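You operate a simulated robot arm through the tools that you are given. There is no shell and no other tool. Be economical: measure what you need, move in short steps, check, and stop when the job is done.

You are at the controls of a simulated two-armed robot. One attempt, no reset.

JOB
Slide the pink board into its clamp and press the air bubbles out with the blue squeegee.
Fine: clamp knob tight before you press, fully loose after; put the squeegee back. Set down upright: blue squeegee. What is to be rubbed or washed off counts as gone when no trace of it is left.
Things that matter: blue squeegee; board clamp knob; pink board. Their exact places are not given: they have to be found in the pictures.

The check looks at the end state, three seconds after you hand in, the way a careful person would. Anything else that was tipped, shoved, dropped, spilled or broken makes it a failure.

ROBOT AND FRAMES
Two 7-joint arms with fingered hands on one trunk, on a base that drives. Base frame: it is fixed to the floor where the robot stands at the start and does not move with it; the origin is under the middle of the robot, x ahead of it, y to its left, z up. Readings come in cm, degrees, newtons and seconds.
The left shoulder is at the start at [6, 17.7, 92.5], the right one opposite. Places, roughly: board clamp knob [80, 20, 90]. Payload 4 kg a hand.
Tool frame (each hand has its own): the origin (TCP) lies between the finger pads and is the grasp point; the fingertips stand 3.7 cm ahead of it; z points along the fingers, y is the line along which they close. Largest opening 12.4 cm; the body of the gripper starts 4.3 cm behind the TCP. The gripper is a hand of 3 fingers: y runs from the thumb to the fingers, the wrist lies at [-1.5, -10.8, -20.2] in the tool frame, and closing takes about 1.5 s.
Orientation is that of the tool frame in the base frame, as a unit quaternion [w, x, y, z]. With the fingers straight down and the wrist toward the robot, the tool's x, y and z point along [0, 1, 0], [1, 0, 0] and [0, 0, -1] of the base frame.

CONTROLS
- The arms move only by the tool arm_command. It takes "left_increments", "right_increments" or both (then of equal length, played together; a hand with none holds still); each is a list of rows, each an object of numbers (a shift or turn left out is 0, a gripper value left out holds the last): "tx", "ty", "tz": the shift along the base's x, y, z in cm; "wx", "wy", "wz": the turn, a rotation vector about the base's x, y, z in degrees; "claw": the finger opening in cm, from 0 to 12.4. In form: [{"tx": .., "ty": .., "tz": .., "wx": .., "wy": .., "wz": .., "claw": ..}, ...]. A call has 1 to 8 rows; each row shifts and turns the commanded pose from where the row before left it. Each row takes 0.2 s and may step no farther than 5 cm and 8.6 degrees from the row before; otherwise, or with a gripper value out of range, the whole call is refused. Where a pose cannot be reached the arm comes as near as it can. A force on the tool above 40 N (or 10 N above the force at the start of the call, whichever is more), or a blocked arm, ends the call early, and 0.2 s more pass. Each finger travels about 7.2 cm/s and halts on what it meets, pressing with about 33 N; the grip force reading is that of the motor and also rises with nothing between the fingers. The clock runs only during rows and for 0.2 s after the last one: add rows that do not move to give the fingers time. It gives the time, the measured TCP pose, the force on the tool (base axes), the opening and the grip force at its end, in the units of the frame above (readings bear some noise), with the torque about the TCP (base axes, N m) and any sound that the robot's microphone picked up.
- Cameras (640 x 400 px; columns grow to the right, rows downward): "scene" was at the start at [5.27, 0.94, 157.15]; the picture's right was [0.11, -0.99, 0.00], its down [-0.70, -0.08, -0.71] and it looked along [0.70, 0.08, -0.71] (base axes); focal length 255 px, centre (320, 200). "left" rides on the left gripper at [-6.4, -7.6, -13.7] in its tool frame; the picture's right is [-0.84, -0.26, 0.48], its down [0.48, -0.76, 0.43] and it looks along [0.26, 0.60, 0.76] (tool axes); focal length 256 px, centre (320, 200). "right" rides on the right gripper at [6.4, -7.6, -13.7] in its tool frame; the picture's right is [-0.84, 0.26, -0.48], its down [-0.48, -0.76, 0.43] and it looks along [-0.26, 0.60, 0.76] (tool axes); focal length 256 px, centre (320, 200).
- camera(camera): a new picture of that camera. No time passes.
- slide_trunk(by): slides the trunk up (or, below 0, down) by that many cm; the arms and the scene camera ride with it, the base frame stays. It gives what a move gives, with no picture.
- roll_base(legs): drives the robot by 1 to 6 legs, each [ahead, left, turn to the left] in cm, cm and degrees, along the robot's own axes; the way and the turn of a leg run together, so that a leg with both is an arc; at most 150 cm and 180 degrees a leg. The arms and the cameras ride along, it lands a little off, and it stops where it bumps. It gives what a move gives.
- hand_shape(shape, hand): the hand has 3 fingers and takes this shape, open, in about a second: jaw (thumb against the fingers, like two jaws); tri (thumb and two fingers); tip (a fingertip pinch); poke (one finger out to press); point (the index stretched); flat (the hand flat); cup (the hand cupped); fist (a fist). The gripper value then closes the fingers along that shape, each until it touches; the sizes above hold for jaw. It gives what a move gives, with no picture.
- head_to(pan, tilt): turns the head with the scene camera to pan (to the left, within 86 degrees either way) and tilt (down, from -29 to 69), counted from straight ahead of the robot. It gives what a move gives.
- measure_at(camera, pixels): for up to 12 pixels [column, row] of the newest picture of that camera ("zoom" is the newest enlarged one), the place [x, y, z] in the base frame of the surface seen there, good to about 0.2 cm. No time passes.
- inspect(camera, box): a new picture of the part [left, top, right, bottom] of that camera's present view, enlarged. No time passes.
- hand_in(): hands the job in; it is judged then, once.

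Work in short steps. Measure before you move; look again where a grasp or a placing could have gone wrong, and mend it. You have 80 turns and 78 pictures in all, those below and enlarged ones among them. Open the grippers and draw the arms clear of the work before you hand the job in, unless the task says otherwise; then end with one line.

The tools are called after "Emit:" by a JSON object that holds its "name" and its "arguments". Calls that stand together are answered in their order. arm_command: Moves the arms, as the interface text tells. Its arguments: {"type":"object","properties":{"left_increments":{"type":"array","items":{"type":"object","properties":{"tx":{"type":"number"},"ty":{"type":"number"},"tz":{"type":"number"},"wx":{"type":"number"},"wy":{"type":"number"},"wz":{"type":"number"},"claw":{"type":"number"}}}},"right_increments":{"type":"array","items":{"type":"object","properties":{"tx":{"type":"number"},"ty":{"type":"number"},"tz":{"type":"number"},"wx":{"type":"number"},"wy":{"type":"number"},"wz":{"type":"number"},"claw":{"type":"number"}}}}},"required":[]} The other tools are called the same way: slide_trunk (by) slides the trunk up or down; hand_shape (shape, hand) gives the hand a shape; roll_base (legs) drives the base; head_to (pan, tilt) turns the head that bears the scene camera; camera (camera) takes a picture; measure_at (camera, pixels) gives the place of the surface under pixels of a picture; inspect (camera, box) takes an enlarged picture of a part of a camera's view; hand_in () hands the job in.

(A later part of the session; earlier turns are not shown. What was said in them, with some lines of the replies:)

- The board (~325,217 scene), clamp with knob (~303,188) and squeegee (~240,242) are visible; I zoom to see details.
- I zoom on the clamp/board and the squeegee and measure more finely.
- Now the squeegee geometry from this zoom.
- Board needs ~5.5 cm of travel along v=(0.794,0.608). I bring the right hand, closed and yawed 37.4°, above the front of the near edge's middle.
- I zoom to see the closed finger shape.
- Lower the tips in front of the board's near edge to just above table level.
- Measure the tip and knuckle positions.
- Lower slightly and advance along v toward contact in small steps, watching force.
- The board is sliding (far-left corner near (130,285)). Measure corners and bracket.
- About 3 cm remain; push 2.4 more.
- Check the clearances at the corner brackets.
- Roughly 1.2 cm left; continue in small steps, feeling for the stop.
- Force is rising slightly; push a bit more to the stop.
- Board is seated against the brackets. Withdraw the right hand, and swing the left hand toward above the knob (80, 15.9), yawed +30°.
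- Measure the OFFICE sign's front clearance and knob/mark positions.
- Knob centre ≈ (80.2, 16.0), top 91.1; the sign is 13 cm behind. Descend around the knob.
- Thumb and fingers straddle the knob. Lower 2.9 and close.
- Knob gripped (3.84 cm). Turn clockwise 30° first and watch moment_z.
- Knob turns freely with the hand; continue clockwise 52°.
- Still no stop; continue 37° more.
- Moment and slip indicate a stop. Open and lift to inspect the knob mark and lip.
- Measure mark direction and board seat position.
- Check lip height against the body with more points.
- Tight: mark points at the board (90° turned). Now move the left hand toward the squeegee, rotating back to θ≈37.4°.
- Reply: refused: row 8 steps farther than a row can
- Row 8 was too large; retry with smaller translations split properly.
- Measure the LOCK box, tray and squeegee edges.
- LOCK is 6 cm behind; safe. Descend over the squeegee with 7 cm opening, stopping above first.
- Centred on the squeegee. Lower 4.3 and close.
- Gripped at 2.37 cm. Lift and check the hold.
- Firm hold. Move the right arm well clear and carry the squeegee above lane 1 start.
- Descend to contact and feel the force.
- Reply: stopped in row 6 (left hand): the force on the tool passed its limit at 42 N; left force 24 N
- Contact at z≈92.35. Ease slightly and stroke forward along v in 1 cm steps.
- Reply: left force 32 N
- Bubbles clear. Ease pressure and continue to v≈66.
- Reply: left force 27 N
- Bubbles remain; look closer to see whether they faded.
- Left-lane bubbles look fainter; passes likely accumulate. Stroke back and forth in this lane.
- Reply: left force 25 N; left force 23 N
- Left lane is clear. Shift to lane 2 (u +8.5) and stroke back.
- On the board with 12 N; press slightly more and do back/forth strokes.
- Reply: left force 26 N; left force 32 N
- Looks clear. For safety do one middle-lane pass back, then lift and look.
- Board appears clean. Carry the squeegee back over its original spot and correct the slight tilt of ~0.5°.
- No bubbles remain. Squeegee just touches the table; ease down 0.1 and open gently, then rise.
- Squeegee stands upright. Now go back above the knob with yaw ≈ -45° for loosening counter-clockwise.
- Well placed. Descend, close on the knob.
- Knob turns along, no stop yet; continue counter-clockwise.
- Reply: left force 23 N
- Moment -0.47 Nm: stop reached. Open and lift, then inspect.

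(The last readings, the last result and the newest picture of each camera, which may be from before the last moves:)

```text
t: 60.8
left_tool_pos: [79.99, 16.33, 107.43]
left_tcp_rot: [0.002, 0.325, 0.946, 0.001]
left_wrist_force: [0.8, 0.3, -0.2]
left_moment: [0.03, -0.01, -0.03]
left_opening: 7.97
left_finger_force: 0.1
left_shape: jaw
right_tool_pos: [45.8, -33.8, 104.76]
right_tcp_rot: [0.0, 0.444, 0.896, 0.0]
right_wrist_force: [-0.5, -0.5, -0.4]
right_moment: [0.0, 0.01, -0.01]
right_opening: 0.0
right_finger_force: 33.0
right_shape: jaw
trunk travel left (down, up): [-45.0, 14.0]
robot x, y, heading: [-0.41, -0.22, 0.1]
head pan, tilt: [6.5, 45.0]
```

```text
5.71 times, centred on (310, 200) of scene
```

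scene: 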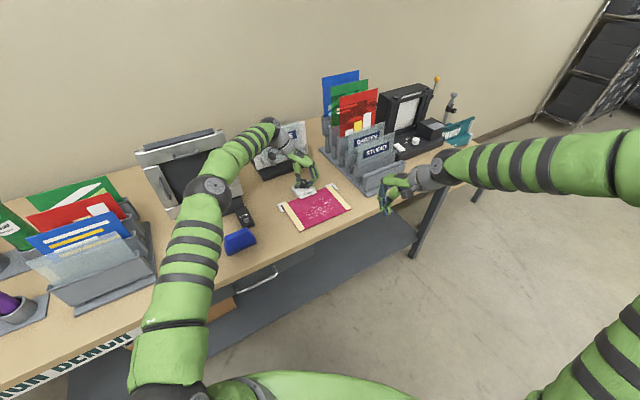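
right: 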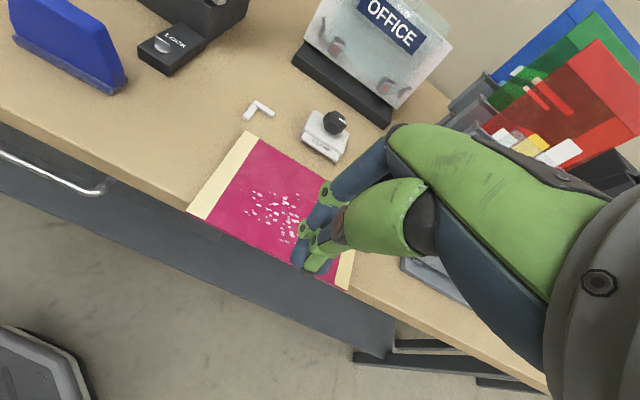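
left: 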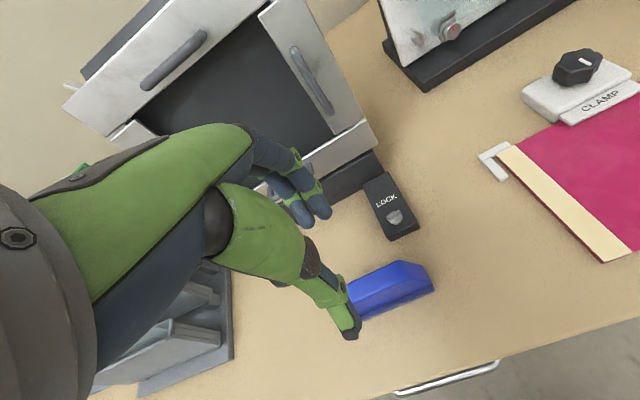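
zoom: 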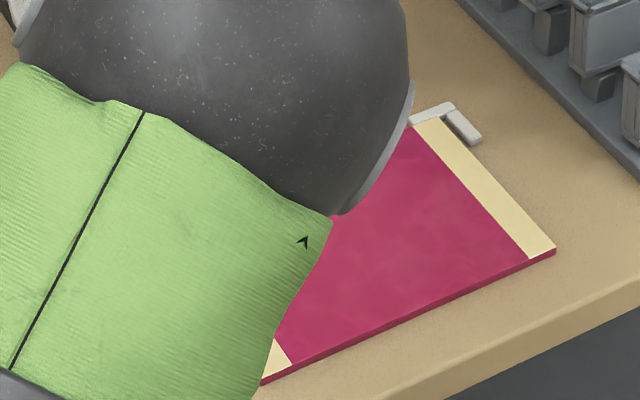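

Knob is back at the loose stop (mark along the board's edge direction). Retreat the left arm high and back, and open the right hand.

Emit:
{"name": "arm_command", "arguments": {"left_increments": [{"tz": 4}, {"tz": 4}, {"tz": 3, "tx": -2, "ty": 1}, {"tx": -3.6, "ty": 1.9, "wz": -7.5}, {"tx": -3.6, "ty": 1.9, "wz": -7.5}, {"tx": -3.6, "ty": 1.9, "wz": -7.5}, {"tx": -3.6, "ty": 1.9, "wz": -7.5}, {"tx": -3.6, "ty": 1.9, "wz": -7.5}], "right_increments": [{"claw": 12}, {}, {}, {}, {}, {}, {}, {}]}}

Emit:
{"name": "arm_command", "arguments": {"left_increments": [{"tx": -3.6, "ty": 1.9, "wz": -7.5}, {"tx": -3.6, "ty": 1.9, "wz": -7.5}, {"tx": -3.6, "ty": 2.5}, {"tx": -3.6, "ty": 2.5}, {"claw": 12}, {}]}}

Emit:
{"name": "camera", "arguments": {"camera": "scene"}}

Emit:
{"name": "inspect", "arguments": {"camera": "scene", "box": [220, 165, 360, 260]}}

```text
t: 62.6
left_tool_pos: [60.08, 26.84, 118.26]
left_tcp_rot: [0.004, 0.613, 0.79, 0.0]
left_wrist_force: [-0.5, 0.7, -0.6]
left_moment: [0.02, -0.02, -0.01]
left_opening: 7.97
left_finger_force: 0.1
left_shape: jaw
right_tool_pos: [45.74, -33.75, 104.71]
right_tcp_rot: [0.0, 0.443, 0.896, 0.0]
right_wrist_force: [-0.2, -0.7, -0.4]
right_moment: [0.0, -0.04, -0.02]
right_opening: 11.97
right_finger_force: 0.0
right_shape: jaw
trunk travel left (down, up): [-45.0, 14.0]
robot x, y, heading: [-0.11, -0.35, 0.2]
head pan, tilt: [6.5, 45.0]
```

```text
t: 64.0
left_tool_pos: [45.89, 35.66, 118.35]
left_tcp_rot: [0.004, 0.709, 0.705, 0.0]
left_wrist_force: [-0.2, -0.4, -0.1]
left_moment: [-0.01, 0.03, 0.02]
left_opening: 11.95
left_finger_force: 0.0
left_shape: jaw
right_tool_pos: [45.78, -33.84, 104.85]
right_tcp_rot: [0.0, 0.443, 0.896, 0.0]
right_wrist_force: [-0.6, 0.1, -0.5]
right_moment: [-0.01, 0.0, 0.02]
right_opening: 11.98
right_finger_force: 0.0
right_shape: jaw
trunk travel left (down, up): [-45.0, 14.0]
robot x, y, heading: [0.14, -0.06, 0.0]
head pan, tilt: [6.5, 45.0]
```

```text
14 pictures are left
```

scene: 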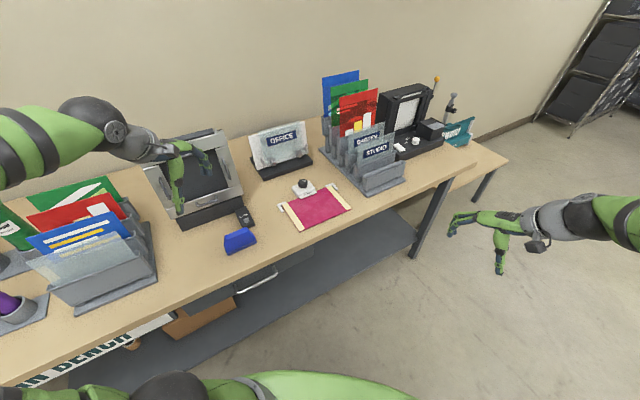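

```text
4.21 times, centred on (290, 212) of scene
```

zoom: 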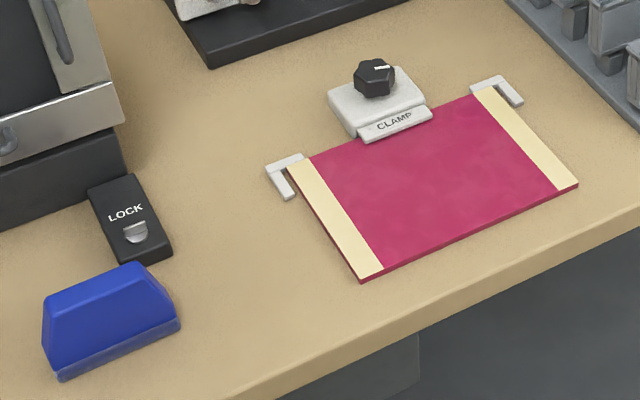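

All looks right; a closer check of the knob mark and board seating.

Emit:
{"name": "inspect", "arguments": {"camera": "scene", "box": [275, 170, 345, 220]}}

Emit:
{"name": "inspect", "arguments": {"camera": "left", "box": [380, 60, 560, 300]}}

```text
8.00 times, centred on (310, 195) of scene
```

zoom: 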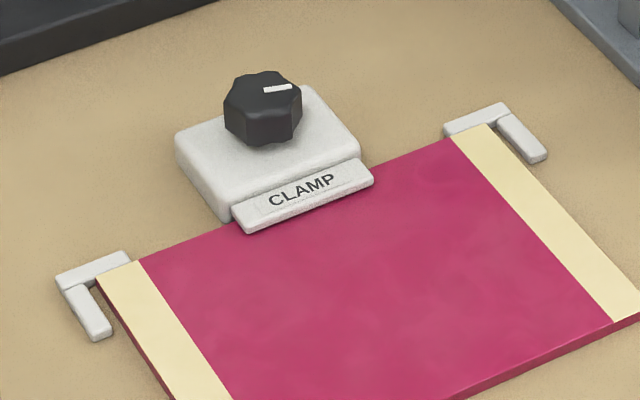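

```text
1.67 times, centred on (470, 180) of left
```

zoom: 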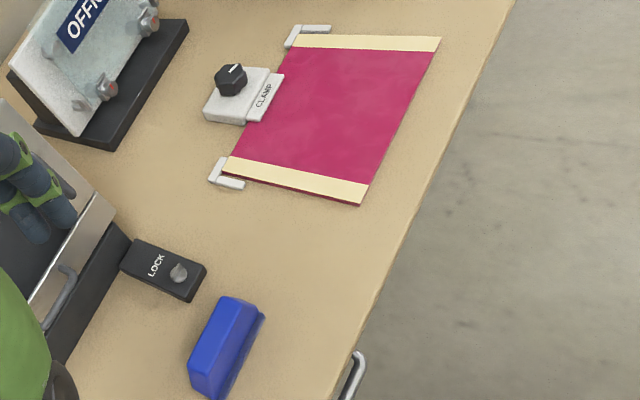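

One last measurement of the mark angle versus the start.

Emit:
{"name": "inspect", "arguments": {"camera": "scene", "box": [292, 174, 324, 194]}}

Emit:
{"name": "measure_at", "arguments": {"camera": "zoom", "pixels": [[190, 115], [270, 100], [110, 120], [290, 120], [200, 80]]}}

```text
16.00 times, centred on (308, 184) of scene
```

zoom: 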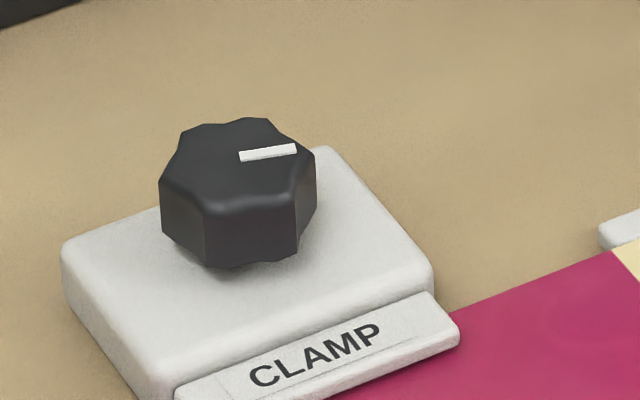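

```text
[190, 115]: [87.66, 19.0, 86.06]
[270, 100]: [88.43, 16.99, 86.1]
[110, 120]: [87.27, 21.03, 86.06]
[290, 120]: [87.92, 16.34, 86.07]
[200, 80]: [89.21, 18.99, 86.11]
```

Emit:
{"name": "measure_at", "arguments": {"camera": "zoom", "pixels": [[241, 156], [295, 149], [268, 153], [165, 175], [312, 165], [240, 122], [225, 195], [236, 160]]}}

```text
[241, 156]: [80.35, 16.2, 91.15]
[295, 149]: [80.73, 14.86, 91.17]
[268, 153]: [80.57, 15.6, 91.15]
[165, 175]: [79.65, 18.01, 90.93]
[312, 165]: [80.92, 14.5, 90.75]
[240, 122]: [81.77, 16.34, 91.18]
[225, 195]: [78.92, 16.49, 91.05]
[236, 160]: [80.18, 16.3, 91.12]
```

The mark now sits ~15–20° short of its starting direction (at grip it was parallel to the clamp edge, so the release dragged it back). I return to re-loosen gently, gripping at θ≈0.

Emit:
{"name": "arm_command", "arguments": {"left_increments": [{"tx": 4.3, "ty": -2.44, "claw": 7}, {"tx": 4.3, "ty": -2.44}, {"tx": 4.3, "ty": -2.44}, {"tx": 4.3, "ty": -2.44}, {"tx": 4.3, "ty": -2.44}, {"tx": 4.3, "ty": -2.44}, {"tx": 4.3, "ty": -2.44}, {"tx": 4.3, "ty": -2.44}]}}

Emit:
{"name": "arm_command", "arguments": {"left_increments": [{"tz": -4.5}, {"tz": -4.5}, {"tz": -4.5}, {"tz": -4.5}, {}]}}

Emit:
{"name": "inspect", "arguments": {"camera": "left", "box": [230, 130, 470, 350]}}

```text
t: 65.8
left_tool_pos: [80.12, 15.96, 118.4]
left_tcp_rot: [0.003, 0.709, 0.705, -0.001]
left_wrist_force: [-0.4, 0.2, -0.5]
left_moment: [0.01, -0.02, 0.0]
left_opening: 7.06
left_finger_force: 0.1
left_shape: jaw
right_tool_pos: [45.83, -33.86, 104.71]
right_tcp_rot: [-0.002, 0.443, 0.896, 0.001]
right_wrist_force: [0.0, -0.2, -0.3]
right_moment: [0.0, 0.04, 0.03]
right_opening: 11.98
right_finger_force: 0.0
right_shape: jaw
trunk travel left (down, up): [-45.0, 14.0]
robot x, y, heading: [-0.29, -0.26, 0.1]
head pan, tilt: [6.5, 45.0]
```

```text
t: 67.0
left_tool_pos: [79.93, 16.11, 100.35]
left_tcp_rot: [0.003, 0.709, 0.705, -0.001]
left_wrist_force: [0.2, 0.5, -0.8]
left_moment: [0.03, 0.01, 0.01]
left_opening: 7.03
left_finger_force: 0.0
left_shape: jaw
right_tool_pos: [45.84, -33.75, 104.83]
right_tcp_rot: [0.0, 0.443, 0.897, 0.0]
right_wrist_force: [0.2, -0.2, -0.2]
right_moment: [0.0, 0.0, -0.01]
right_opening: 11.98
right_finger_force: 0.0
right_shape: jaw
trunk travel left (down, up): [-45.0, 14.0]
robot x, y, heading: [0.16, 0.31, -0.2]
head pan, tilt: [6.5, 45.0]
```

```text
1.82 times, centred on (350, 240) of left
```

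zoom: 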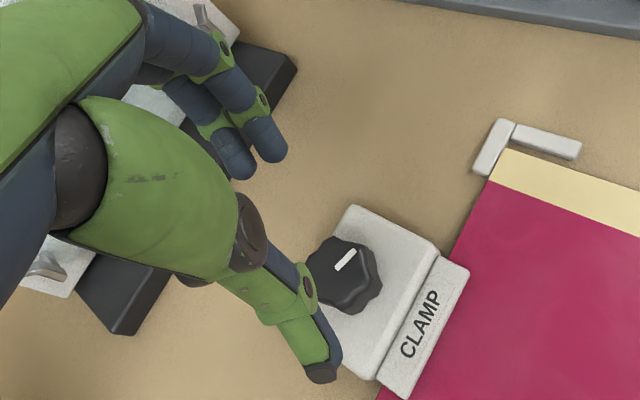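

Confirmed ~20° short. Grip and turn +22° in small steps.

Emit:
{"name": "arm_command", "arguments": {"left_increments": [{"tx": 0.2, "tz": -4}, {"tz": -4}, {"claw": 0}, {}, {}, {}, {}, {}]}}

Emit:
{"name": "arm_command", "arguments": {"left_increments": [{"wz": 7.5}, {"wz": 7.5}, {"wz": 5}, {}]}}

Emit:
{"name": "inspect", "arguments": {"camera": "left", "box": [240, 140, 440, 340]}}

```text
t: 68.8
left_tool_pos: [80.07, 16.13, 92.31]
left_tcp_rot: [0.004, 0.71, 0.704, -0.001]
left_wrist_force: [-2.0, -0.9, 4.0]
left_moment: [0.0, -0.27, -0.02]
left_opening: 3.82
left_finger_force: 32.2
left_shape: jaw
right_tool_pos: [45.75, -33.85, 104.88]
right_tcp_rot: [0.0, 0.443, 0.896, 0.0]
right_wrist_force: [0.1, -0.3, 0.7]
right_moment: [0.03, 0.01, 0.01]
right_opening: 11.95
right_finger_force: 0.1
right_shape: jaw
trunk travel left (down, up): [-45.0, 14.0]
robot x, y, heading: [-0.13, 0.06, -0.1]
head pan, tilt: [6.5, 45.0]
```

```text
t: 69.8
left_tool_pos: [80.31, 16.15, 92.4]
left_tcp_rot: [0.003, 0.576, 0.817, 0.0]
left_wrist_force: [-4.3, 1.2, -0.2]
left_moment: [0.15, -0.31, -0.12]
left_opening: 3.76
left_finger_force: 32.9
left_shape: jaw
right_tool_pos: [45.81, -33.79, 104.74]
right_tcp_rot: [0.0, 0.443, 0.896, 0.001]
right_wrist_force: [-0.4, -0.1, 0.1]
right_moment: [0.0, 0.02, -0.01]
right_opening: 12.0
right_finger_force: 0.1
right_shape: jaw
trunk travel left (down, up): [-45.0, 14.0]
robot x, y, heading: [-0.12, -0.01, 0.0]
head pan, tilt: [6.5, 45.0]
```

```text
2.00 times, centred on (340, 240) of left
```

zoom: 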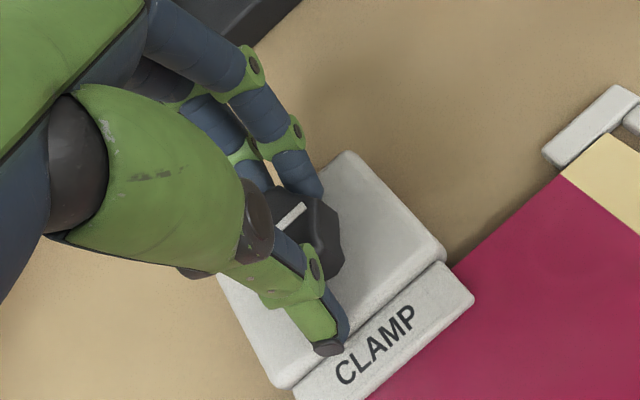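

Nearly parallel; moment begins (-0.12). Nudge +4° and read.

Emit:
{"name": "arm_command", "arguments": {"left_increments": [{"wz": 2}, {"wz": 2}, {}]}}

```text
t: 70.6
left_tool_pos: [80.37, 16.03, 92.43]
left_tcp_rot: [0.003, 0.547, 0.837, -0.001]
left_wrist_force: [-1.9, -2.8, -0.7]
left_moment: [0.05, -0.33, -0.2]
left_opening: 3.74
left_finger_force: 32.6
left_shape: jaw
right_tool_pos: [45.89, -33.88, 104.73]
right_tcp_rot: [0.001, 0.444, 0.896, 0.0]
right_wrist_force: [-0.8, 0.0, -0.5]
right_moment: [0.01, 0.01, 0.01]
right_opening: 11.97
right_finger_force: 0.0
right_shape: jaw
trunk travel left (down, up): [-45.0, 14.0]
robot x, y, heading: [0.13, 0.23, -0.1]
head pan, tilt: [6.5, 45.0]
```

Moment -0.2, small lateral force: at the stop. Open fingers slowly a little at a time so they don't drag the knob.

Emit:
{"name": "arm_command", "arguments": {"left_increments": [{"claw": 3.9}, {}, {"claw": 4.2}, {}, {"claw": 5}, {"claw": 7}, {}, {}]}}

Emit:
{"name": "arm_command", "arguments": {"left_increments": [{"tz": 4}, {"tz": 4}, {"tz": 4}, {"tz": 4}, {}]}}

Emit:
{"name": "inspect", "arguments": {"camera": "left", "box": [230, 130, 470, 350]}}

```text
t: 72.4
left_tool_pos: [80.15, 16.12, 92.4]
left_tcp_rot: [0.003, 0.547, 0.837, 0.0]
left_wrist_force: [0.1, 0.0, -0.5]
left_moment: [0.03, 0.0, 0.02]
left_opening: 6.97
left_finger_force: 0.0
left_shape: jaw
right_tool_pos: [45.8, -33.83, 104.82]
right_tcp_rot: [0.0, 0.443, 0.896, 0.0]
right_wrist_force: [-0.3, -0.5, 0.8]
right_moment: [-0.04, 0.02, 0.0]
right_opening: 12.0
right_finger_force: 0.1
right_shape: jaw
trunk travel left (down, up): [-45.0, 14.0]
robot x, y, heading: [-0.1, -0.28, 0.1]
head pan, tilt: [6.5, 45.0]
```

```text
t: 73.6
left_tool_pos: [80.36, 16.16, 108.56]
left_tcp_rot: [0.003, 0.547, 0.837, 0.0]
left_wrist_force: [-0.7, 0.0, 0.1]
left_moment: [0.02, -0.02, 0.0]
left_opening: 6.96
left_finger_force: 0.0
left_shape: jaw
right_tool_pos: [45.8, -33.83, 104.75]
right_tcp_rot: [0.001, 0.443, 0.896, 0.0]
right_wrist_force: [-0.3, -0.5, 0.1]
right_moment: [-0.03, -0.03, 0.0]
right_opening: 12.01
right_finger_force: 0.0
right_shape: jaw
trunk travel left (down, up): [-45.0, 14.0]
robot x, y, heading: [-0.23, 0.04, -0.1]
head pan, tilt: [6.5, 45.0]
```

```text
1.82 times, centred on (350, 240) of left
```

zoom: 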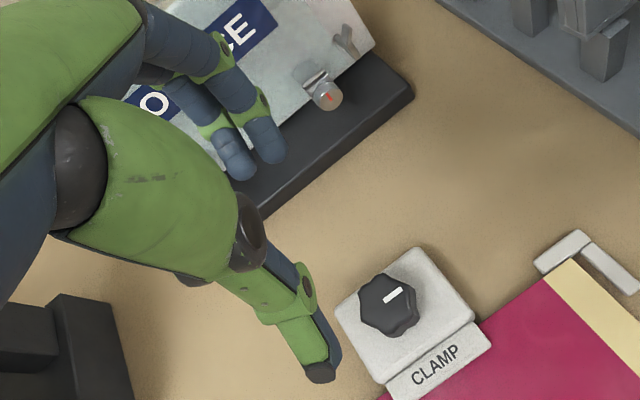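

Mark is now parallel to the clamp edge, as at the start (fully loose). Retreat along the earlier path.

Emit:
{"name": "arm_command", "arguments": {"left_increments": [{"tz": 4}, {"tz": 4}, {"tz": 2, "tx": -2, "ty": 1}, {"tx": -4, "ty": 2.2}, {"tx": -4, "ty": 2.2, "wz": -7.5}, {"tx": -4, "ty": 2.2, "wz": -7.5}, {"tx": -4, "ty": 2.2, "wz": -7.5}, {"tx": -4, "ty": 2.2}]}}

Emit:
{"name": "arm_command", "arguments": {"left_increments": [{"tx": -4, "ty": 2.4}, {"tx": -4, "ty": 2.4}, {"tx": -4, "ty": 2.4}, {"claw": 12}, {}]}}

Emit:
{"name": "camera", "arguments": {"camera": "scene"}}

Emit:
{"name": "inspect", "arguments": {"camera": "scene", "box": [275, 165, 355, 235]}}

```text
t: 75.4
left_tool_pos: [58.1, 27.93, 118.39]
left_tcp_rot: [0.004, 0.701, 0.713, -0.001]
left_wrist_force: [-0.5, -0.3, 0.2]
left_moment: [-0.01, 0.03, 0.0]
left_opening: 6.97
left_finger_force: 0.1
left_shape: jaw
right_tool_pos: [45.66, -33.71, 104.79]
right_tcp_rot: [0.0, 0.443, 0.896, 0.0]
right_wrist_force: [0.2, -0.1, -0.4]
right_moment: [0.02, -0.04, 0.04]
right_opening: 11.96
right_finger_force: 0.0
right_shape: jaw
trunk travel left (down, up): [-45.0, 14.0]
robot x, y, heading: [0.06, 0.2, 0.2]
head pan, tilt: [6.5, 45.0]
```

```text
t: 76.6
left_tool_pos: [46.04, 35.42, 118.43]
left_tcp_rot: [0.002, 0.7, 0.714, 0.0]
left_wrist_force: [0.4, -0.7, 0.5]
left_moment: [0.01, -0.04, 0.0]
left_opening: 11.97
left_finger_force: 0.0
left_shape: jaw
right_tool_pos: [45.81, -33.68, 104.93]
right_tcp_rot: [0.0, 0.443, 0.896, 0.0]
right_wrist_force: [0.1, 0.2, -0.2]
right_moment: [-0.01, 0.02, 0.0]
right_opening: 11.97
right_finger_force: 0.0
right_shape: jaw
trunk travel left (down, up): [-45.0, 14.0]
robot x, y, heading: [0.27, -0.24, 0.3]
head pan, tilt: [6.5, 45.0]
```

```text
6 pictures are left
```

scene: 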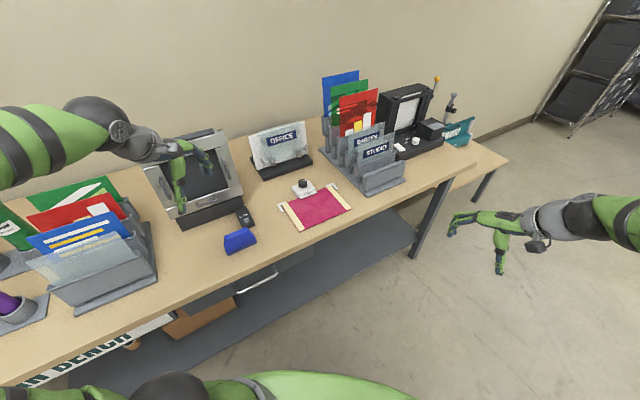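

```text
5.71 times, centred on (315, 200) of scene
```

zoom: 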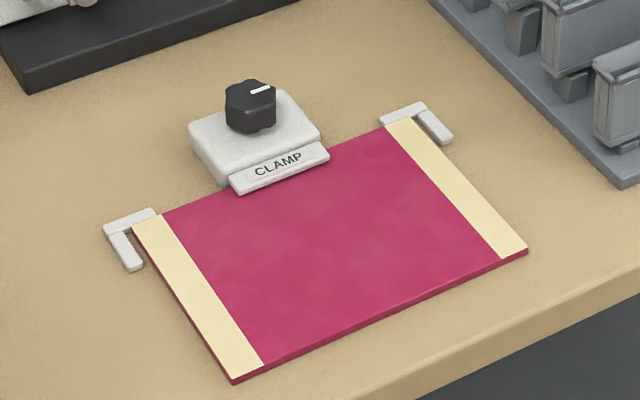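

Board seated and clean, knob back at loose, squeegee upright at its place, both hands open and clear. Handing in.

Emit:
{"name": "hand_in", "arguments": {}}

```text
The job is handed in.
```

The pink board is in its clamp with no bubbles visible. The knob was tight while I pressed and is now back at its loose stop, and the blue squeegee is upright where it started.
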